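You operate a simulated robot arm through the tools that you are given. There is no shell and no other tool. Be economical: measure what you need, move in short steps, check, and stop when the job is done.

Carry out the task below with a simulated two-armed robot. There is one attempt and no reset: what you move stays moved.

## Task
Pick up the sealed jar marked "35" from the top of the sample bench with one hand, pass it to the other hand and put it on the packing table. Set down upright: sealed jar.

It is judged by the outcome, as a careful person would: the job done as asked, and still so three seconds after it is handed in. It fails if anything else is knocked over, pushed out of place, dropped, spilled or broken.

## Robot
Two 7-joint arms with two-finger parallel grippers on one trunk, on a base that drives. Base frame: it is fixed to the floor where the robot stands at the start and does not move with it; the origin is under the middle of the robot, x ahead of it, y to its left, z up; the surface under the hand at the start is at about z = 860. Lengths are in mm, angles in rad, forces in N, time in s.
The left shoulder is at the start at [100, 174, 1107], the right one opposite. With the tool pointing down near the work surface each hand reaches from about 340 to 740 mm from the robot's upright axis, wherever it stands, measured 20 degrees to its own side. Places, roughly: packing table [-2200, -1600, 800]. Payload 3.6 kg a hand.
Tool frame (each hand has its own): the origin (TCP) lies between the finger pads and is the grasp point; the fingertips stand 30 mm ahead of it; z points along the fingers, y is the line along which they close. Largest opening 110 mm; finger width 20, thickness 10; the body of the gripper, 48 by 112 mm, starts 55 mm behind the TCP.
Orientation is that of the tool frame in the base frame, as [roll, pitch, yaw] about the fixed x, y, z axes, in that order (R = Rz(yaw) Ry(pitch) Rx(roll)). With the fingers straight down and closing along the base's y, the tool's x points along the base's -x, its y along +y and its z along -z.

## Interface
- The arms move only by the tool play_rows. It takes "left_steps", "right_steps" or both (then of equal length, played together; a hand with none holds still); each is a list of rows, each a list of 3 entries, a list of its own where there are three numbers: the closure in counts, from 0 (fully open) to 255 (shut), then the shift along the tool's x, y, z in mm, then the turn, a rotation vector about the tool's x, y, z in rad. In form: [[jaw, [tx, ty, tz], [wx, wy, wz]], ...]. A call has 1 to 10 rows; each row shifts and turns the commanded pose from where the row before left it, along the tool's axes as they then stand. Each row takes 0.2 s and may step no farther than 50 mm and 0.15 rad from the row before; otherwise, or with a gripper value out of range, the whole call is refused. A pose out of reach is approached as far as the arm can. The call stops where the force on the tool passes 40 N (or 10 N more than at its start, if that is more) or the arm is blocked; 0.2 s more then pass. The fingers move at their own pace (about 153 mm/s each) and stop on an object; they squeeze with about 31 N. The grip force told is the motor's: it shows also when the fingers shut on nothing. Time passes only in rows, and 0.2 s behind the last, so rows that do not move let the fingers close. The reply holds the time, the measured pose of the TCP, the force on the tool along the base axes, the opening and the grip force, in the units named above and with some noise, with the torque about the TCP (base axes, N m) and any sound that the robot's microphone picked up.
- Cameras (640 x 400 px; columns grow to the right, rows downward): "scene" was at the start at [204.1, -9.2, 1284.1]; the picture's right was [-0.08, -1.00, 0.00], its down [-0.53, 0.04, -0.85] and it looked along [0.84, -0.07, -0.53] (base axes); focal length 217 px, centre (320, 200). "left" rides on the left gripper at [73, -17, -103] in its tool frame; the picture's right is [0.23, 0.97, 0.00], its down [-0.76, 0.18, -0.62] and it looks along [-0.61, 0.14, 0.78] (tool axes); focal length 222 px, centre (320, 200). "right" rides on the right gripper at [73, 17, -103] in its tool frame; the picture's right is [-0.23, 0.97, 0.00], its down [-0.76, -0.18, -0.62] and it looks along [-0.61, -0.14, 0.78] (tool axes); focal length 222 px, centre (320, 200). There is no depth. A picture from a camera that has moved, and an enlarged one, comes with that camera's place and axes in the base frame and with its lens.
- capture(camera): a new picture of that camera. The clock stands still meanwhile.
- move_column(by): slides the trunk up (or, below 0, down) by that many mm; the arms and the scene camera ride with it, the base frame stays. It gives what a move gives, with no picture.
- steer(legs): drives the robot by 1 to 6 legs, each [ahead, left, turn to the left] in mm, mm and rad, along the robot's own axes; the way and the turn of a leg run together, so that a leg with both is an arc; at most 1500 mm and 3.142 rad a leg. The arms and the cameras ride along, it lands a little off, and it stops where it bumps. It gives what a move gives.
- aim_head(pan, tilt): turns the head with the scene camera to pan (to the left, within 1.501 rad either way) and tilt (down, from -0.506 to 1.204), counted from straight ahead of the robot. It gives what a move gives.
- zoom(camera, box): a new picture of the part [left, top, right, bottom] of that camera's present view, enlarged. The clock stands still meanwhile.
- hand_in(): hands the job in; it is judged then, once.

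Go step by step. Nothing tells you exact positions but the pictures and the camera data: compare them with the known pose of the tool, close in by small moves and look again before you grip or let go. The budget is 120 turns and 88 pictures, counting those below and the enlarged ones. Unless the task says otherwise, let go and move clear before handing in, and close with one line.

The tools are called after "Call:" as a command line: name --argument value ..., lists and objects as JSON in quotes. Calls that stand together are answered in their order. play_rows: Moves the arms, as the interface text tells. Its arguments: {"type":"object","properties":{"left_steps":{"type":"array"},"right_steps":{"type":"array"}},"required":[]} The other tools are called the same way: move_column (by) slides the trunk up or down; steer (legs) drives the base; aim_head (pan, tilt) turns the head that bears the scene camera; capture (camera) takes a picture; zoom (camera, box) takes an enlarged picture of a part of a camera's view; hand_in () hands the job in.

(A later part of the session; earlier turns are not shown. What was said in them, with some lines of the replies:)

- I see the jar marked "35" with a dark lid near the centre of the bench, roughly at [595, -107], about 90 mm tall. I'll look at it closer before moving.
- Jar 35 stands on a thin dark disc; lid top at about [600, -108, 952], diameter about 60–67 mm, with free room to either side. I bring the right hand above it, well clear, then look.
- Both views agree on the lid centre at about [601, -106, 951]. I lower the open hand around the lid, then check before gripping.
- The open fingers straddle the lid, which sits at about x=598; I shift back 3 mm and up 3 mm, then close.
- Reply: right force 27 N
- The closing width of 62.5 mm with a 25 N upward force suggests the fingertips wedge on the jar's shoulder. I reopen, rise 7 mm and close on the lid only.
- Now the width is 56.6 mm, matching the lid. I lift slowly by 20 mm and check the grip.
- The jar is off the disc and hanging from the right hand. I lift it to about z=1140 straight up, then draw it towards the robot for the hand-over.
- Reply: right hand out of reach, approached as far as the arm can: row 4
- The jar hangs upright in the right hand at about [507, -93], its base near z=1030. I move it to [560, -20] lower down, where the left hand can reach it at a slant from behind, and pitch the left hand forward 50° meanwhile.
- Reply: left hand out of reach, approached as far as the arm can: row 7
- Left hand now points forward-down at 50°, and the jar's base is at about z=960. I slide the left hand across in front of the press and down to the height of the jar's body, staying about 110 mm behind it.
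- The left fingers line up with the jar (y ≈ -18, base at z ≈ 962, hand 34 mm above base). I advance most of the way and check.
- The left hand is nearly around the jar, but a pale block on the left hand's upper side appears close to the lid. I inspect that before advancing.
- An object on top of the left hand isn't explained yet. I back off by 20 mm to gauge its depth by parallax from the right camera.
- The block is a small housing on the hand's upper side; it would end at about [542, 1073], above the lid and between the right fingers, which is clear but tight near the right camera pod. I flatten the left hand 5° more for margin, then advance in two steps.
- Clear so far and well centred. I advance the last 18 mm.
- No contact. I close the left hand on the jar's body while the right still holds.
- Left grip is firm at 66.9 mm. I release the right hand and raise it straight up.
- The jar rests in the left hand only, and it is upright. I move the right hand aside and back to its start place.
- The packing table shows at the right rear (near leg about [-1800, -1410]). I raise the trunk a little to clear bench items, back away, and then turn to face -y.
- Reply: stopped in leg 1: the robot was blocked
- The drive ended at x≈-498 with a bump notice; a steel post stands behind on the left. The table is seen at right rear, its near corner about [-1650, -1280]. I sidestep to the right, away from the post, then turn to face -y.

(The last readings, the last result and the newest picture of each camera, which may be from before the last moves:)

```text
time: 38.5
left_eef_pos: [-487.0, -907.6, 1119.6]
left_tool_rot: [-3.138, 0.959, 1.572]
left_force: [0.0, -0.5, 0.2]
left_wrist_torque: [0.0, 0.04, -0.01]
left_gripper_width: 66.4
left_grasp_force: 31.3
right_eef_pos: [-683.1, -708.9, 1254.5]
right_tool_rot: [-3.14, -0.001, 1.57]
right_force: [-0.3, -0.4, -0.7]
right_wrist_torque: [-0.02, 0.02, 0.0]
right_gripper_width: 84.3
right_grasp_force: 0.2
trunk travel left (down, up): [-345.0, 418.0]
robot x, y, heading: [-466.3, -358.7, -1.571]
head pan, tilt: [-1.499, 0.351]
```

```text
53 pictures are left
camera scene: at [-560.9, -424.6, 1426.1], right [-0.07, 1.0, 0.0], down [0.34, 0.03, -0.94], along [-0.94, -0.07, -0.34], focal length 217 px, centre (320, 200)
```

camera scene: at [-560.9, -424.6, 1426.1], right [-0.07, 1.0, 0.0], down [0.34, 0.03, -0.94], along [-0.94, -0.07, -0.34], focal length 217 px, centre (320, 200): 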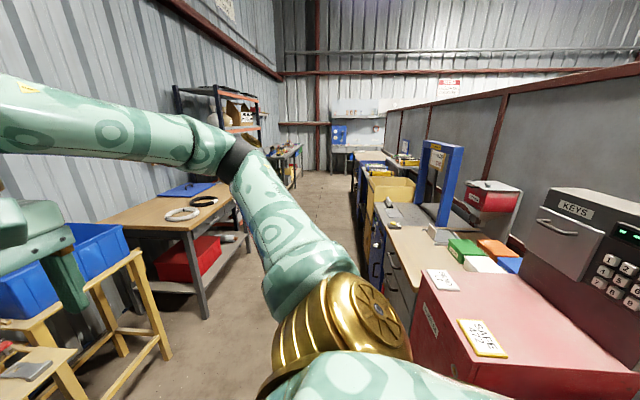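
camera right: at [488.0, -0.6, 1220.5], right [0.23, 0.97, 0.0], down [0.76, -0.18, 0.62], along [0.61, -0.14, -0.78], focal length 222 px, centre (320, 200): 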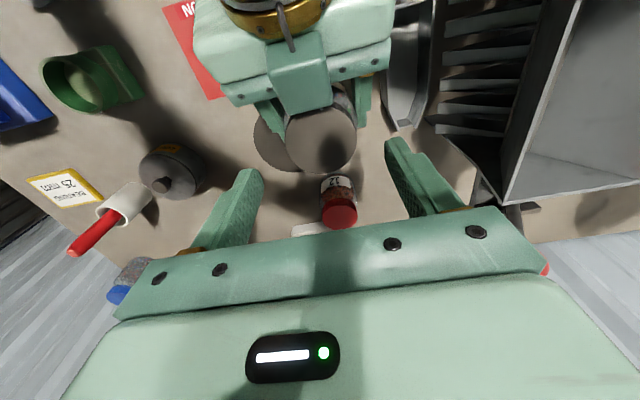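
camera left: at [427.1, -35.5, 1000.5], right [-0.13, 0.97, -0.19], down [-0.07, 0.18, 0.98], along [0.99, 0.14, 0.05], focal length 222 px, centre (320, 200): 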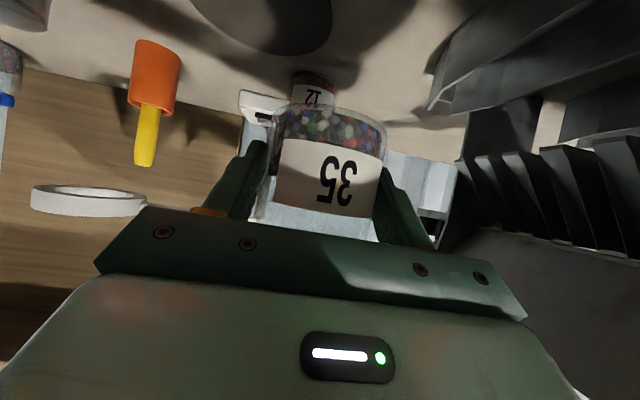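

The aisle runs to -x between the table on the left and the cabinets on the right; the table spans about x -1700 to -2750 with its front edge near y = -1320. I step ahead to stay off the cabinets behind me and then slide right along the aisle.

Call:
steer --legs '[[190, 0, 0], [0, -700, 0], [0, -600, 0]]'

Call:
aim_head --pan -0.5 --tilt 0.5

Call:
capture --camera "scene"

```text
time: 46.5
left_eef_pos: [-1767.8, -1116.8, 1120.5]
left_tool_rot: [-3.14, 0.96, 1.591]
left_force: [0.3, -0.2, -0.7]
left_wrist_torque: [0.02, -0.01, 0.01]
left_gripper_width: 66.8
left_grasp_force: 31.0
right_eef_pos: [-1965.8, -922.9, 1254.9]
right_tool_rot: [3.142, 0.0, 1.592]
right_force: [0.5, 1.1, 0.7]
right_wrist_torque: [0.0, 0.02, -0.02]
right_gripper_width: 84.2
right_grasp_force: 0.0
trunk travel left (down, up): [-345.0, 418.0]
robot x, y, heading: [-1758.7, -563.5, -1.549]
head pan, tilt: [-1.499, 0.351]
```

```text
time: 47.8
left_eef_pos: [-1766.9, -1117.7, 1121.0]
left_tool_rot: [-3.139, 0.959, 1.595]
left_force: [0.6, -0.4, -1.0]
left_wrist_torque: [0.0, 0.02, 0.01]
left_gripper_width: 66.5
left_grasp_force: 30.9
right_eef_pos: [-1967.4, -923.9, 1254.6]
right_tool_rot: [3.14, -0.004, 1.592]
right_force: [0.0, 0.3, 0.3]
right_wrist_torque: [0.01, -0.02, 0.0]
right_gripper_width: 84.2
right_grasp_force: 0.0
trunk travel left (down, up): [-345.0, 418.0]
robot x, y, heading: [-1759.7, -563.8, -1.546]
head pan, tilt: [-0.499, 0.499]
```

```text
52 pictures are left
camera scene: at [-1799.8, -708.3, 1412.4], right [-0.89, 0.46, 0.0], down [0.22, 0.43, -0.88], along [-0.4, -0.78, -0.48], focal length 217 px, centre (320, 200)
```

scene: 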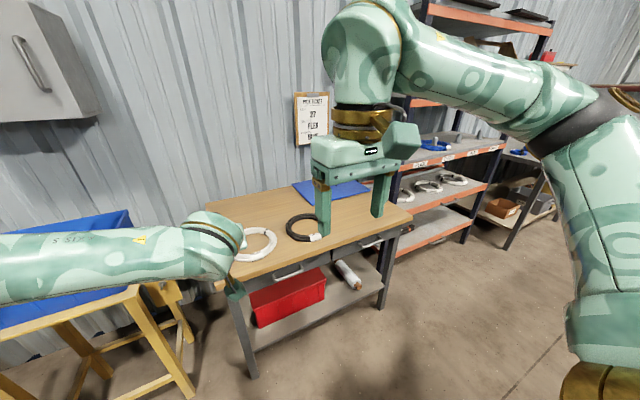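

The free patch lies on the right of the black ring and in front of the blue board; I aim for about [-2390, -1430]. I slide right 630 mm first, correct the heading, and look again.

Call:
steer --legs '[[0, -630, 0], [0, 0, -0.025]]'

Call:
aim_head --pan 0.0 --tilt 0.6

Call:
capture --camera "scene"

Call:
capture --camera "right"

```text
time: 51.6
left_eef_pos: [-2410.8, -1127.0, 1119.5]
left_tool_rot: [-3.14, 0.961, 1.558]
left_force: [-0.1, -0.3, -1.4]
left_wrist_torque: [-0.04, 0.0, 0.03]
left_gripper_width: 66.7
left_grasp_force: 31.3
right_eef_pos: [-2603.0, -924.6, 1254.5]
right_tool_rot: [-3.142, -0.001, 1.558]
right_force: [0.2, -0.4, -0.2]
right_wrist_torque: [0.02, -0.01, -0.01]
right_gripper_width: 84.3
right_grasp_force: 0.1
trunk travel left (down, up): [-345.0, 418.0]
robot x, y, heading: [-2387.8, -574.3, -1.586]
head pan, tilt: [-0.499, 0.499]
```

```text
time: 52.5
left_eef_pos: [-2410.8, -1126.5, 1119.8]
left_tool_rot: [-3.139, 0.959, 1.559]
left_force: [0.6, -0.1, -1.0]
left_wrist_torque: [-0.01, 0.01, 0.01]
left_gripper_width: 66.5
left_grasp_force: 31.8
right_eef_pos: [-2604.1, -926.0, 1253.6]
right_tool_rot: [3.141, -0.002, 1.556]
right_force: [0.1, 0.3, -0.2]
right_wrist_torque: [0.01, 0.0, 0.01]
right_gripper_width: 84.3
right_grasp_force: 0.1
trunk travel left (down, up): [-345.0, 418.0]
robot x, y, heading: [-2385.2, -575.7, -1.582]
head pan, tilt: [0.0, 0.6]
```

```text
51 pictures are left
camera scene: at [-2386.2, -725.6, 1403.3], right [-1.0, 0.02, 0.0], down [0.01, 0.57, -0.82], along [-0.01, -0.82, -0.57], focal length 217 px, centre (320, 200)
```

scene: 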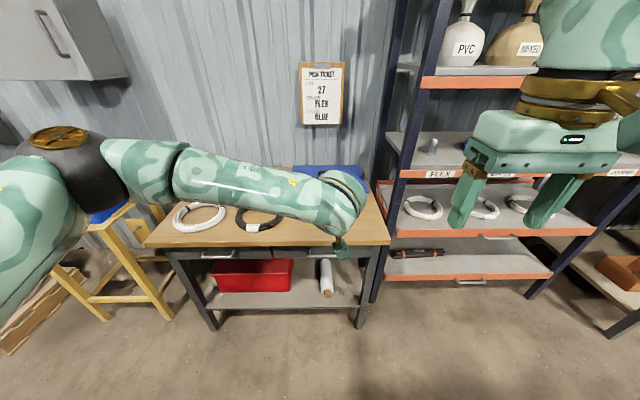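

```text
50 pictures are left
camera right: at [-2586.4, -851.6, 1357.1], right [0.97, -0.24, 0.0], down [-0.19, -0.76, 0.62], along [-0.15, -0.6, -0.78], focal length 222 px, centre (320, 200)
```

right: 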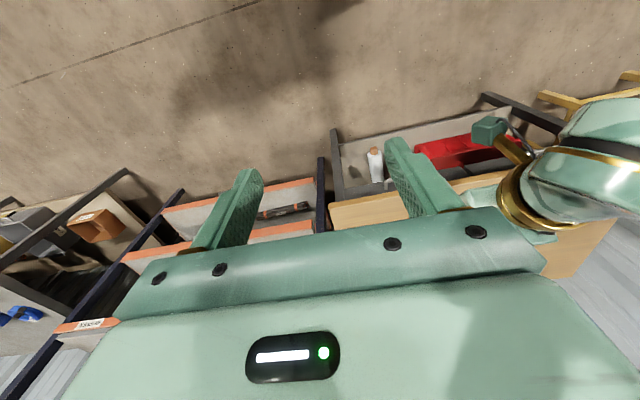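

Table front edge is at y≈-1300, right edge x≈-2658; the jar at x≈-2411 is over the free patch. I extend the left arm 80 mm and drive forward about 213 mm, then look.

Call:
play_rows --left_steps '[[255, [-15.3, 0, 21.9], [0, 0, 0]], [255, [-15.3, 0, 21.9], [0, 0, 0]], [255, [-15.3, 0, 21.9], [0, 0, 0]], [255, [0, 0, 0], [0, 0, 0]]]'

Call:
steer --legs '[[213, 0, 0.012]]'

Call:
aim_head --pan -0.1 --tilt 0.8

Call:
capture --camera "scene"

Call:
capture --camera "left"

```text
time: 53.5
left_eef_pos: [-2412.9, -1207.7, 1120.7]
left_tool_rot: [-3.139, 0.96, 1.558]
left_force: [0.4, 0.3, -0.6]
left_wrist_torque: [0.01, 0.02, -0.02]
left_gripper_width: 66.6
left_grasp_force: 31.1
right_eef_pos: [-2603.8, -923.9, 1253.3]
right_tool_rot: [-3.14, -0.002, 1.558]
right_force: [0.5, 0.4, 0.4]
right_wrist_torque: [-0.01, 0.03, -0.01]
right_gripper_width: 84.1
right_grasp_force: 0.1
trunk travel left (down, up): [-345.0, 418.0]
robot x, y, heading: [-2387.2, -568.1, -1.587]
head pan, tilt: [0.0, 0.6]
```

```text
time: 55.2
left_eef_pos: [-2408.0, -1420.9, 1120.5]
left_tool_rot: [-3.141, 0.958, 1.569]
left_force: [-0.5, -0.8, -0.6]
left_wrist_torque: [0.05, 0.03, 0.0]
left_gripper_width: 66.8
left_grasp_force: 30.9
right_eef_pos: [-2601.8, -1140.6, 1254.7]
right_tool_rot: [3.141, -0.003, 1.568]
right_force: [0.5, 0.1, -0.9]
right_wrist_torque: [0.02, -0.02, 0.02]
right_gripper_width: 84.2
right_grasp_force: 0.0
trunk travel left (down, up): [-345.0, 418.0]
robot x, y, heading: [-2390.3, -782.8, -1.57]
head pan, tilt: [0.0, 0.6]
```

```text
time: 55.9
left_eef_pos: [-2408.2, -1420.4, 1119.4]
left_tool_rot: [-3.141, 0.961, 1.568]
left_force: [-0.9, 0.2, -1.2]
left_wrist_torque: [0.02, -0.02, 0.0]
left_gripper_width: 66.4
left_grasp_force: 31.2
right_eef_pos: [-2601.5, -1139.5, 1254.8]
right_tool_rot: [-3.141, -0.003, 1.567]
right_force: [-0.1, -0.4, 0.1]
right_wrist_torque: [0.03, -0.02, -0.04]
right_gripper_width: 84.2
right_grasp_force: 0.0
trunk travel left (down, up): [-345.0, 418.0]
robot x, y, heading: [-2388.5, -788.0, -1.573]
head pan, tilt: [-0.099, 0.799]
```

```text
49 pictures are left
camera scene: at [-2394.4, -929.6, 1386.5], right [-0.99, 0.1, 0.0], down [0.07, 0.71, -0.7], along [-0.07, -0.69, -0.72], focal length 217 px, centre (320, 200)
```

scene: 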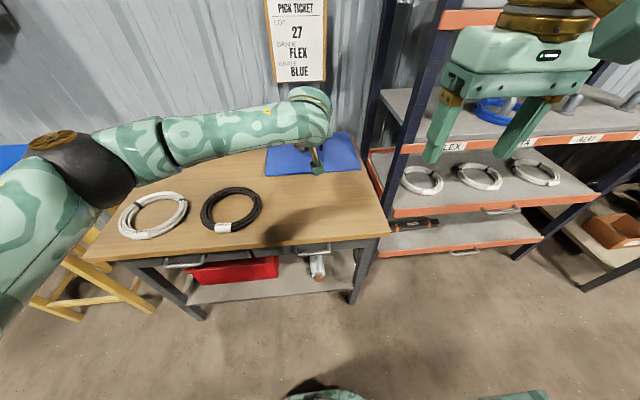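

```text
48 pictures are left
camera left: at [-2425.4, -1293.8, 1120.2], right [0.97, 0.13, -0.19], down [0.18, 0.07, 0.98], along [0.14, -0.99, 0.05], focal length 222 px, centre (320, 200)
```

left: 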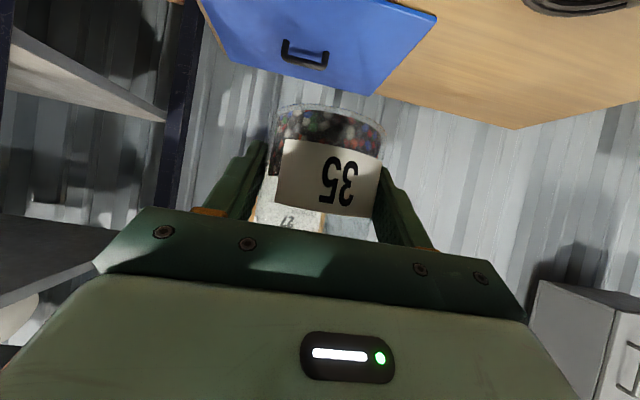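

The spot under the jar is clear: the blue lid starts at y≈-1665, the black ring ends at x≈-2240, table edge at y≈-1320. I lower the trunk 200 mm and look.

Call:
move_column --by -200

Call:
capture --camera "scene"

Call:
capture --camera "left"

Call:
capture --camera "right"

```text
time: 58.1
left_eef_pos: [-2408.2, -1420.4, 919.6]
left_tool_rot: [-3.141, 0.959, 1.57]
left_force: [-0.1, 0.9, -1.6]
left_wrist_torque: [-0.01, 0.03, -0.04]
left_gripper_width: 66.6
left_grasp_force: 30.7
right_eef_pos: [-2602.3, -1138.4, 1055.2]
right_tool_rot: [-3.142, -0.001, 1.567]
right_force: [0.1, -1.5, -0.1]
right_wrist_torque: [0.0, 0.01, 0.03]
right_gripper_width: 84.2
right_grasp_force: 0.1
trunk travel left (down, up): [-145.0, 618.0]
robot x, y, heading: [-2386.9, -783.5, -1.575]
head pan, tilt: [-0.099, 0.799]
```

```text
47 pictures are left
camera scene: at [-2394.9, -1026.0, 1179.7], right [-0.99, 0.1, 0.0], down [0.07, 0.71, -0.7], along [-0.07, -0.69, -0.72], focal length 217 px, centre (320, 200)
```

scene: 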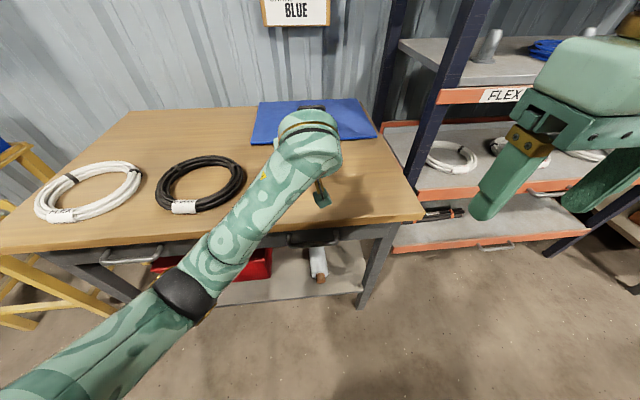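

```text
46 pictures are left
camera left: at [-2425.1, -1293.8, 920.7], right [0.97, 0.13, -0.19], down [0.18, 0.07, 0.98], along [0.14, -0.99, 0.05], focal length 222 px, centre (320, 200)
```

left: 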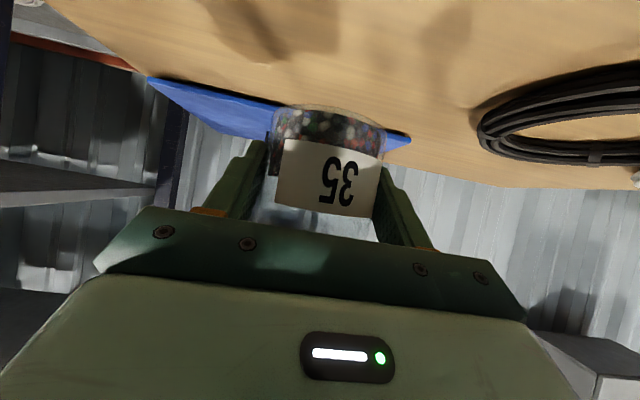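

```text
45 pictures are left
camera right: at [-2585.4, -1065.4, 1157.5], right [0.97, -0.23, 0.0], down [-0.18, -0.76, 0.62], along [-0.14, -0.61, -0.78], focal length 222 px, centre (320, 200)
```

right: 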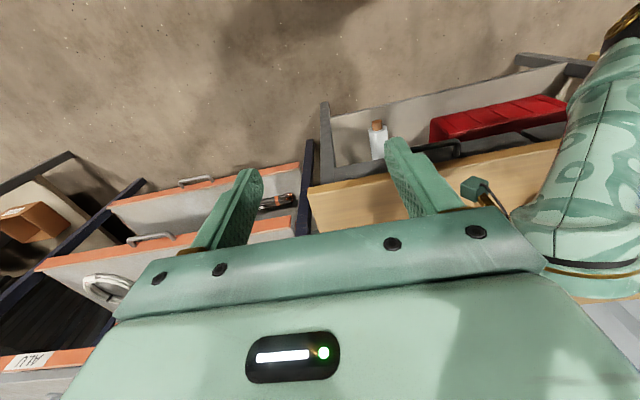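

About 80 mm remains. I lower the trunk 60 mm more, then check before the final touch-down by arm.

Call:
move_column --by -62

Call:
capture --camera "left"

Call:
capture --camera "scene"

```text
time: 59.1
left_eef_pos: [-2407.6, -1419.1, 857.9]
left_tool_rot: [-3.139, 0.961, 1.571]
left_force: [0.4, 0.1, -0.9]
left_wrist_torque: [0.0, -0.01, 0.03]
left_gripper_width: 66.6
left_grasp_force: 30.7
right_eef_pos: [-2601.1, -1139.1, 993.3]
right_tool_rot: [3.142, -0.001, 1.567]
right_force: [0.5, 0.0, -0.3]
right_wrist_torque: [-0.03, 0.01, 0.0]
right_gripper_width: 84.1
right_grasp_force: 0.0
trunk travel left (down, up): [-83.0, 680.0]
robot x, y, heading: [-2385.1, -785.0, -1.574]
head pan, tilt: [-0.099, 0.799]
```

```text
44 pictures are left
camera left: at [-2425.3, -1293.3, 859.0], right [0.97, 0.13, -0.19], down [0.18, 0.07, 0.98], along [0.14, -0.99, 0.05], focal length 222 px, centre (320, 200)
```

left: 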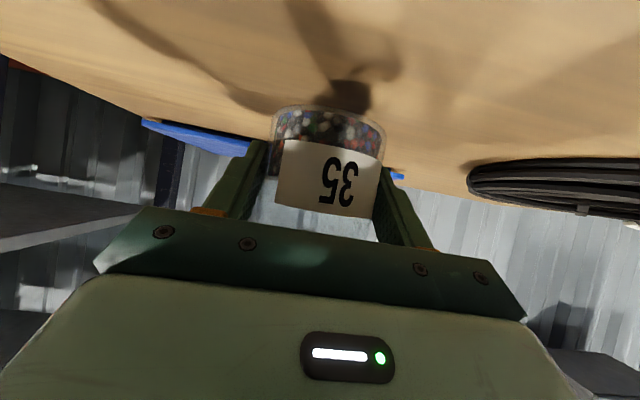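

```text
43 pictures are left
camera scene: at [-2394.9, -1063.7, 1113.3], right [-0.99, 0.1, 0.0], down [0.07, 0.71, -0.7], along [-0.07, -0.69, -0.72], focal length 217 px, centre (320, 200)
```

scene: 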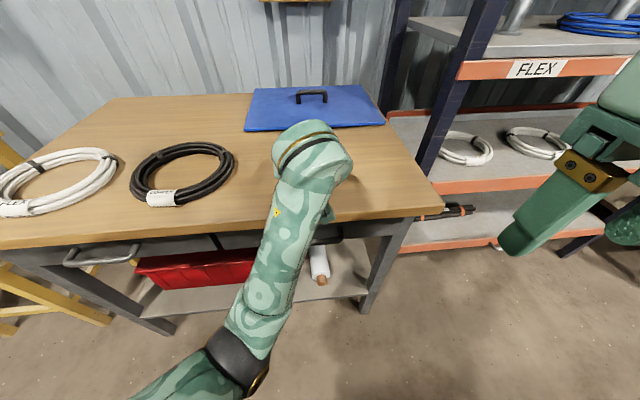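

The jar's shadow is closing on its base, about 18 mm to go. I lower by 12 mm in small steps watching the force.

Call:
play_rows --left_steps '[[255, [2.46, 0, 1.72], [0, 0, 0]], [255, [2.46, 0, 1.72], [0, 0, 0]], [255, [2.46, 0, 1.72], [0, 0, 0]], [255, [2.46, 0, 1.72], [0, 0, 0]], [255, [0, 0, 0], [0, 0, 0]]]'

Call:
zoom --camera "left" --box '[200, 60, 440, 210]'

```text
time: 60.3
left_eef_pos: [-2408.7, -1419.2, 844.9]
left_tool_rot: [-3.139, 0.956, 1.568]
left_force: [0.0, 0.1, -1.8]
left_wrist_torque: [-0.03, 0.01, 0.01]
left_gripper_width: 66.5
left_grasp_force: 31.6
right_eef_pos: [-2601.4, -1140.3, 993.1]
right_tool_rot: [3.141, -0.001, 1.567]
right_force: [0.1, 0.0, -0.6]
right_wrist_torque: [0.01, -0.01, -0.01]
right_gripper_width: 84.0
right_grasp_force: 0.1
trunk travel left (down, up): [-83.0, 680.0]
robot x, y, heading: [-2386.7, -785.8, -1.573]
head pan, tilt: [-0.099, 0.799]
```

```text
2.67 times, centred on (320, 135) of left
camera zoom: at [-2425.9, -1292.8, 845.6], right [0.97, 0.13, -0.19], down [0.18, 0.07, 0.98], along [0.14, -0.99, 0.05], focal length 592 px, centre (320, 373)
```

zoom: 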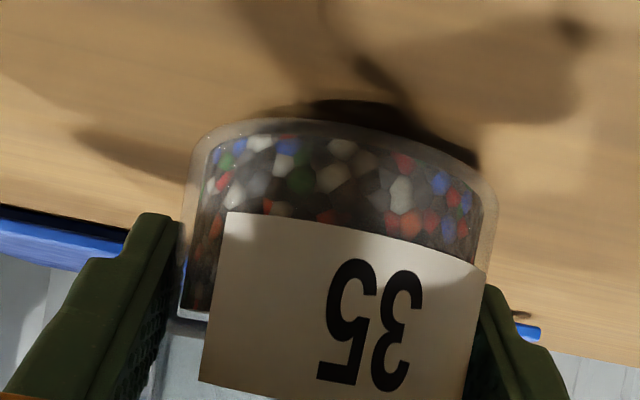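

Shadow and base nearly meet. I continue in 1.5 mm steps until contact shows.

Call:
play_rows --left_steps '[[255, [1.23, 0, 0.86], [0, 0, 0]], [255, [1.23, 0, 0.86], [0, 0, 0]], [255, [1.23, 0, 0.86], [0, 0, 0]], [255, [0, 0, 0], [0, 0, 0]]]'

Call:
zoom --camera "left" --box '[200, 60, 440, 210]'

```text
time: 61.3
left_eef_pos: [-2408.3, -1420.1, 840.9]
left_tool_rot: [3.141, 0.958, 1.569]
left_force: [0.7, -0.7, -1.3]
left_wrist_torque: [0.0, 0.01, 0.04]
left_gripper_width: 66.7
left_grasp_force: 31.4
right_eef_pos: [-2601.6, -1139.9, 992.5]
right_tool_rot: [3.14, -0.001, 1.566]
right_force: [-0.1, 0.0, 0.0]
right_wrist_torque: [0.01, 0.01, -0.01]
right_gripper_width: 84.3
right_grasp_force: 0.0
trunk travel left (down, up): [-83.0, 680.0]
robot x, y, heading: [-2383.5, -787.1, -1.579]
head pan, tilt: [-0.099, 0.799]
```

```text
2.67 times, centred on (320, 135) of left
camera zoom: at [-2425.4, -1293.2, 841.7], right [0.97, 0.13, -0.19], down [0.18, 0.07, 0.98], along [0.14, -0.99, 0.05], focal length 592 px, centre (320, 373)
```

zoom: 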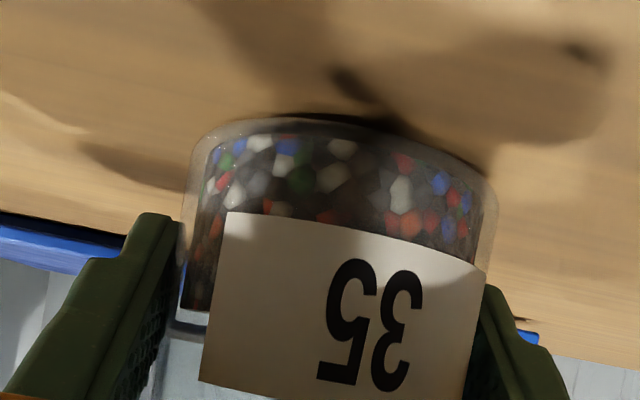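

Call:
play_rows --left_steps '[[255, [0.82, 0, 0.57], [0, 0, 0]], [255, [0.82, 0, 0.57], [0, 0, 0]], [255, [0, 0, 0], [0, 0, 0]]]'

Call:
zoom --camera "left" --box '[200, 60, 440, 210]'

```text
time: 62.1
left_eef_pos: [-2407.6, -1419.9, 839.5]
left_tool_rot: [-3.141, 0.959, 1.567]
left_force: [0.6, -0.3, -1.1]
left_wrist_torque: [-0.02, -0.01, 0.01]
left_gripper_width: 66.6
left_grasp_force: 31.0
right_eef_pos: [-2602.1, -1141.0, 993.0]
right_tool_rot: [3.141, -0.002, 1.567]
right_force: [0.3, 0.7, 0.1]
right_wrist_torque: [0.03, -0.01, -0.01]
right_gripper_width: 84.0
right_grasp_force: 0.1
trunk travel left (down, up): [-83.0, 680.0]
robot x, y, heading: [-2389.7, -786.0, -1.576]
head pan, tilt: [-0.099, 0.799]
```

```text
2.67 times, centred on (320, 135) of left
camera zoom: at [-2425.6, -1294.2, 839.6], right [0.97, 0.13, -0.19], down [0.18, 0.07, 0.98], along [0.14, -0.99, 0.05], focal length 592 px, centre (320, 373)
```

zoom: 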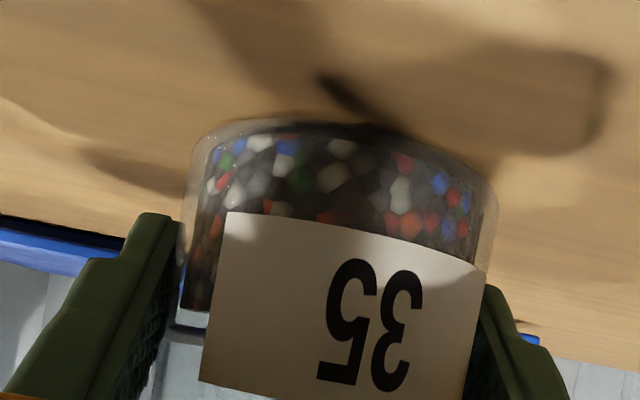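

No contact force yet; the shadow gap is almost gone. I go on by 1 mm steps.

Call:
play_rows --left_steps '[[255, [0.82, 0, 0.57], [0, 0, 0]], [255, [0.82, 0, 0.57], [0, 0, 0]], [255, [0, 0, 0], [0, 0, 0]]]'

```text
time: 62.9
left_eef_pos: [-2408.0, -1420.0, 839.4]
left_tool_rot: [-3.138, 0.962, 1.571]
left_force: [-3.1, -2.3, 8.8]
left_wrist_torque: [0.01, -0.07, -0.02]
left_gripper_width: 66.7
left_grasp_force: 31.4
right_eef_pos: [-2602.5, -1140.6, 992.8]
right_tool_rot: [-3.141, 0.001, 1.566]
right_force: [0.6, 0.3, -0.7]
right_wrist_torque: [0.02, -0.03, 0.01]
right_gripper_width: 84.3
right_grasp_force: 0.2
trunk travel left (down, up): [-83.0, 680.0]
robot x, y, heading: [-2387.2, -783.9, -1.578]
head pan, tilt: [-0.099, 0.799]
```

Contact: 9 N upward. I ease off slightly and open the hand.

Call:
play_rows --left_steps '[[255, [-0.5, 0, -0.35], [0, 0, 0]], [190, [0, 0, 0], [0, 0, 0]], [60, [0, 0, 0], [0, 0, 0]], [0, [0, 0, 0], [0, 0, 0]], [0, [0, 0, 0], [0, 0, 0]]]'

Call:
capture --camera "left"

```text
time: 64.1
left_eef_pos: [-2407.8, -1420.3, 837.4]
left_tool_rot: [3.141, 0.957, 1.569]
left_force: [-0.4, -0.2, 0.8]
left_wrist_torque: [0.01, 0.0, -0.02]
left_gripper_width: 109.9
left_grasp_force: 0.1
right_eef_pos: [-2601.4, -1139.7, 992.6]
right_tool_rot: [-3.141, -0.002, 1.568]
right_force: [0.4, 0.5, 0.2]
right_wrist_torque: [-0.01, 0.02, 0.01]
right_gripper_width: 84.2
right_grasp_force: 0.0
trunk travel left (down, up): [-83.0, 680.0]
robot x, y, heading: [-2386.4, -786.8, -1.576]
head pan, tilt: [-0.099, 0.799]
```

```text
39 pictures are left
camera left: at [-2425.0, -1294.4, 838.2], right [0.97, 0.13, -0.19], down [0.18, 0.07, 0.98], along [0.14, -0.99, 0.05], focal length 222 px, centre (320, 200)
```

left: 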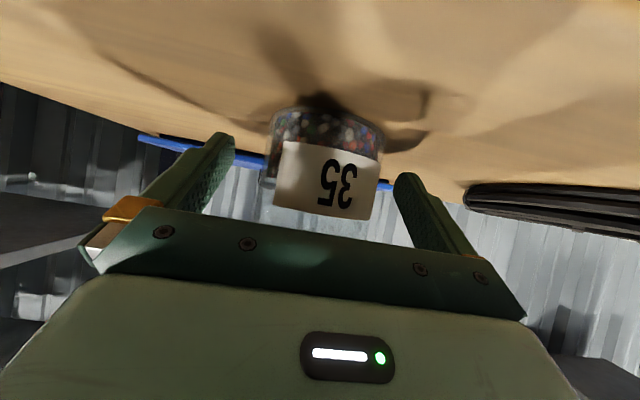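

The jar stands free on the table. I draw the hand straight back, clear of it.

Call:
play_rows --left_steps '[[0, [7, 0, -11], [0, 0, 0]], [0, [12, 0, -19], [0, 0, 0]], [0, [12, 0, -20], [0, 0, 0]], [0, [12, 0, -22], [0, 0, 0]], [0, [10, 0, -24], [0, 0, 0]], [0, [0, 0, 0], [0, 0, 0]]]'

Call:
steer --legs '[[-150, 0, 0]]'

Call:
capture --camera "left"

Call:
capture --camera "scene"

```text
time: 65.5
left_eef_pos: [-2400.3, -1319.2, 856.9]
left_tool_rot: [3.115, 0.989, 1.563]
left_force: [-0.3, 0.2, -0.2]
left_wrist_torque: [-0.02, -0.01, -0.01]
left_gripper_width: 110.3
left_grasp_force: 0.1
right_eef_pos: [-2600.9, -1138.8, 991.7]
right_tool_rot: [3.141, -0.001, 1.568]
right_force: [-0.1, 0.1, 0.8]
right_wrist_torque: [0.0, -0.01, 0.0]
right_gripper_width: 84.2
right_grasp_force: 0.1
trunk travel left (down, up): [-83.0, 680.0]
robot x, y, heading: [-2386.6, -787.4, -1.575]
head pan, tilt: [-0.099, 0.799]
```

```text
time: 66.9
left_eef_pos: [-2400.0, -1167.9, 852.3]
left_tool_rot: [3.096, 0.98, 1.546]
left_force: [0.2, 1.1, 0.4]
left_wrist_torque: [0.0, 0.0, 0.01]
left_gripper_width: 110.3
left_grasp_force: 0.0
right_eef_pos: [-2600.8, -990.4, 992.5]
right_tool_rot: [3.14, 0.001, 1.568]
right_force: [0.0, -0.2, -0.3]
right_wrist_torque: [-0.03, -0.01, 0.0]
right_gripper_width: 83.9
right_grasp_force: 0.1
trunk travel left (down, up): [-83.0, 680.0]
robot x, y, heading: [-2384.5, -634.6, -1.574]
head pan, tilt: [-0.099, 0.799]
```

```text
38 pictures are left
camera left: at [-2419.2, -1042.1, 849.3], right [0.98, 0.14, -0.17], down [0.15, 0.1, 0.98], along [0.15, -0.99, 0.07], focal length 222 px, centre (320, 200)
```

left: 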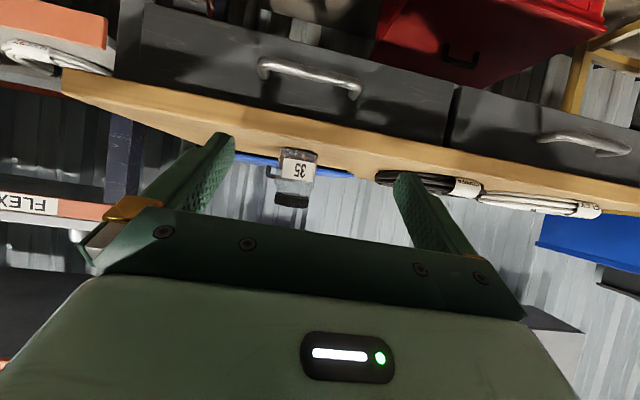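

```text
37 pictures are left
camera scene: at [-2394.3, -914.7, 1113.2], right [-0.99, 0.1, 0.0], down [0.07, 0.71, -0.7], along [-0.07, -0.69, -0.72], focal length 217 px, centre (320, 200)
```

scene: 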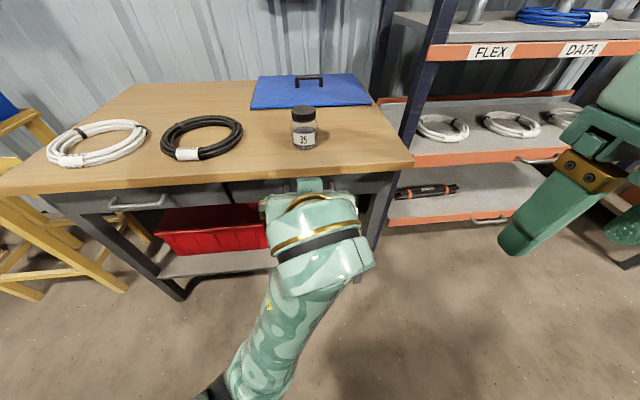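

The jar "35" stands upright on the packing table with nothing else disturbed, and both hands are clear. I hand in.

Call:
hand_in

```text
The job is handed in.
```

Jar "35" was picked up with the right hand, passed to the left, and set upright on the packing table. Both hands are clear, and the pictures showed nothing else moved. The base reported one bump, as it finished backing away from the bench, and nothing in the pictures showed what it touched.
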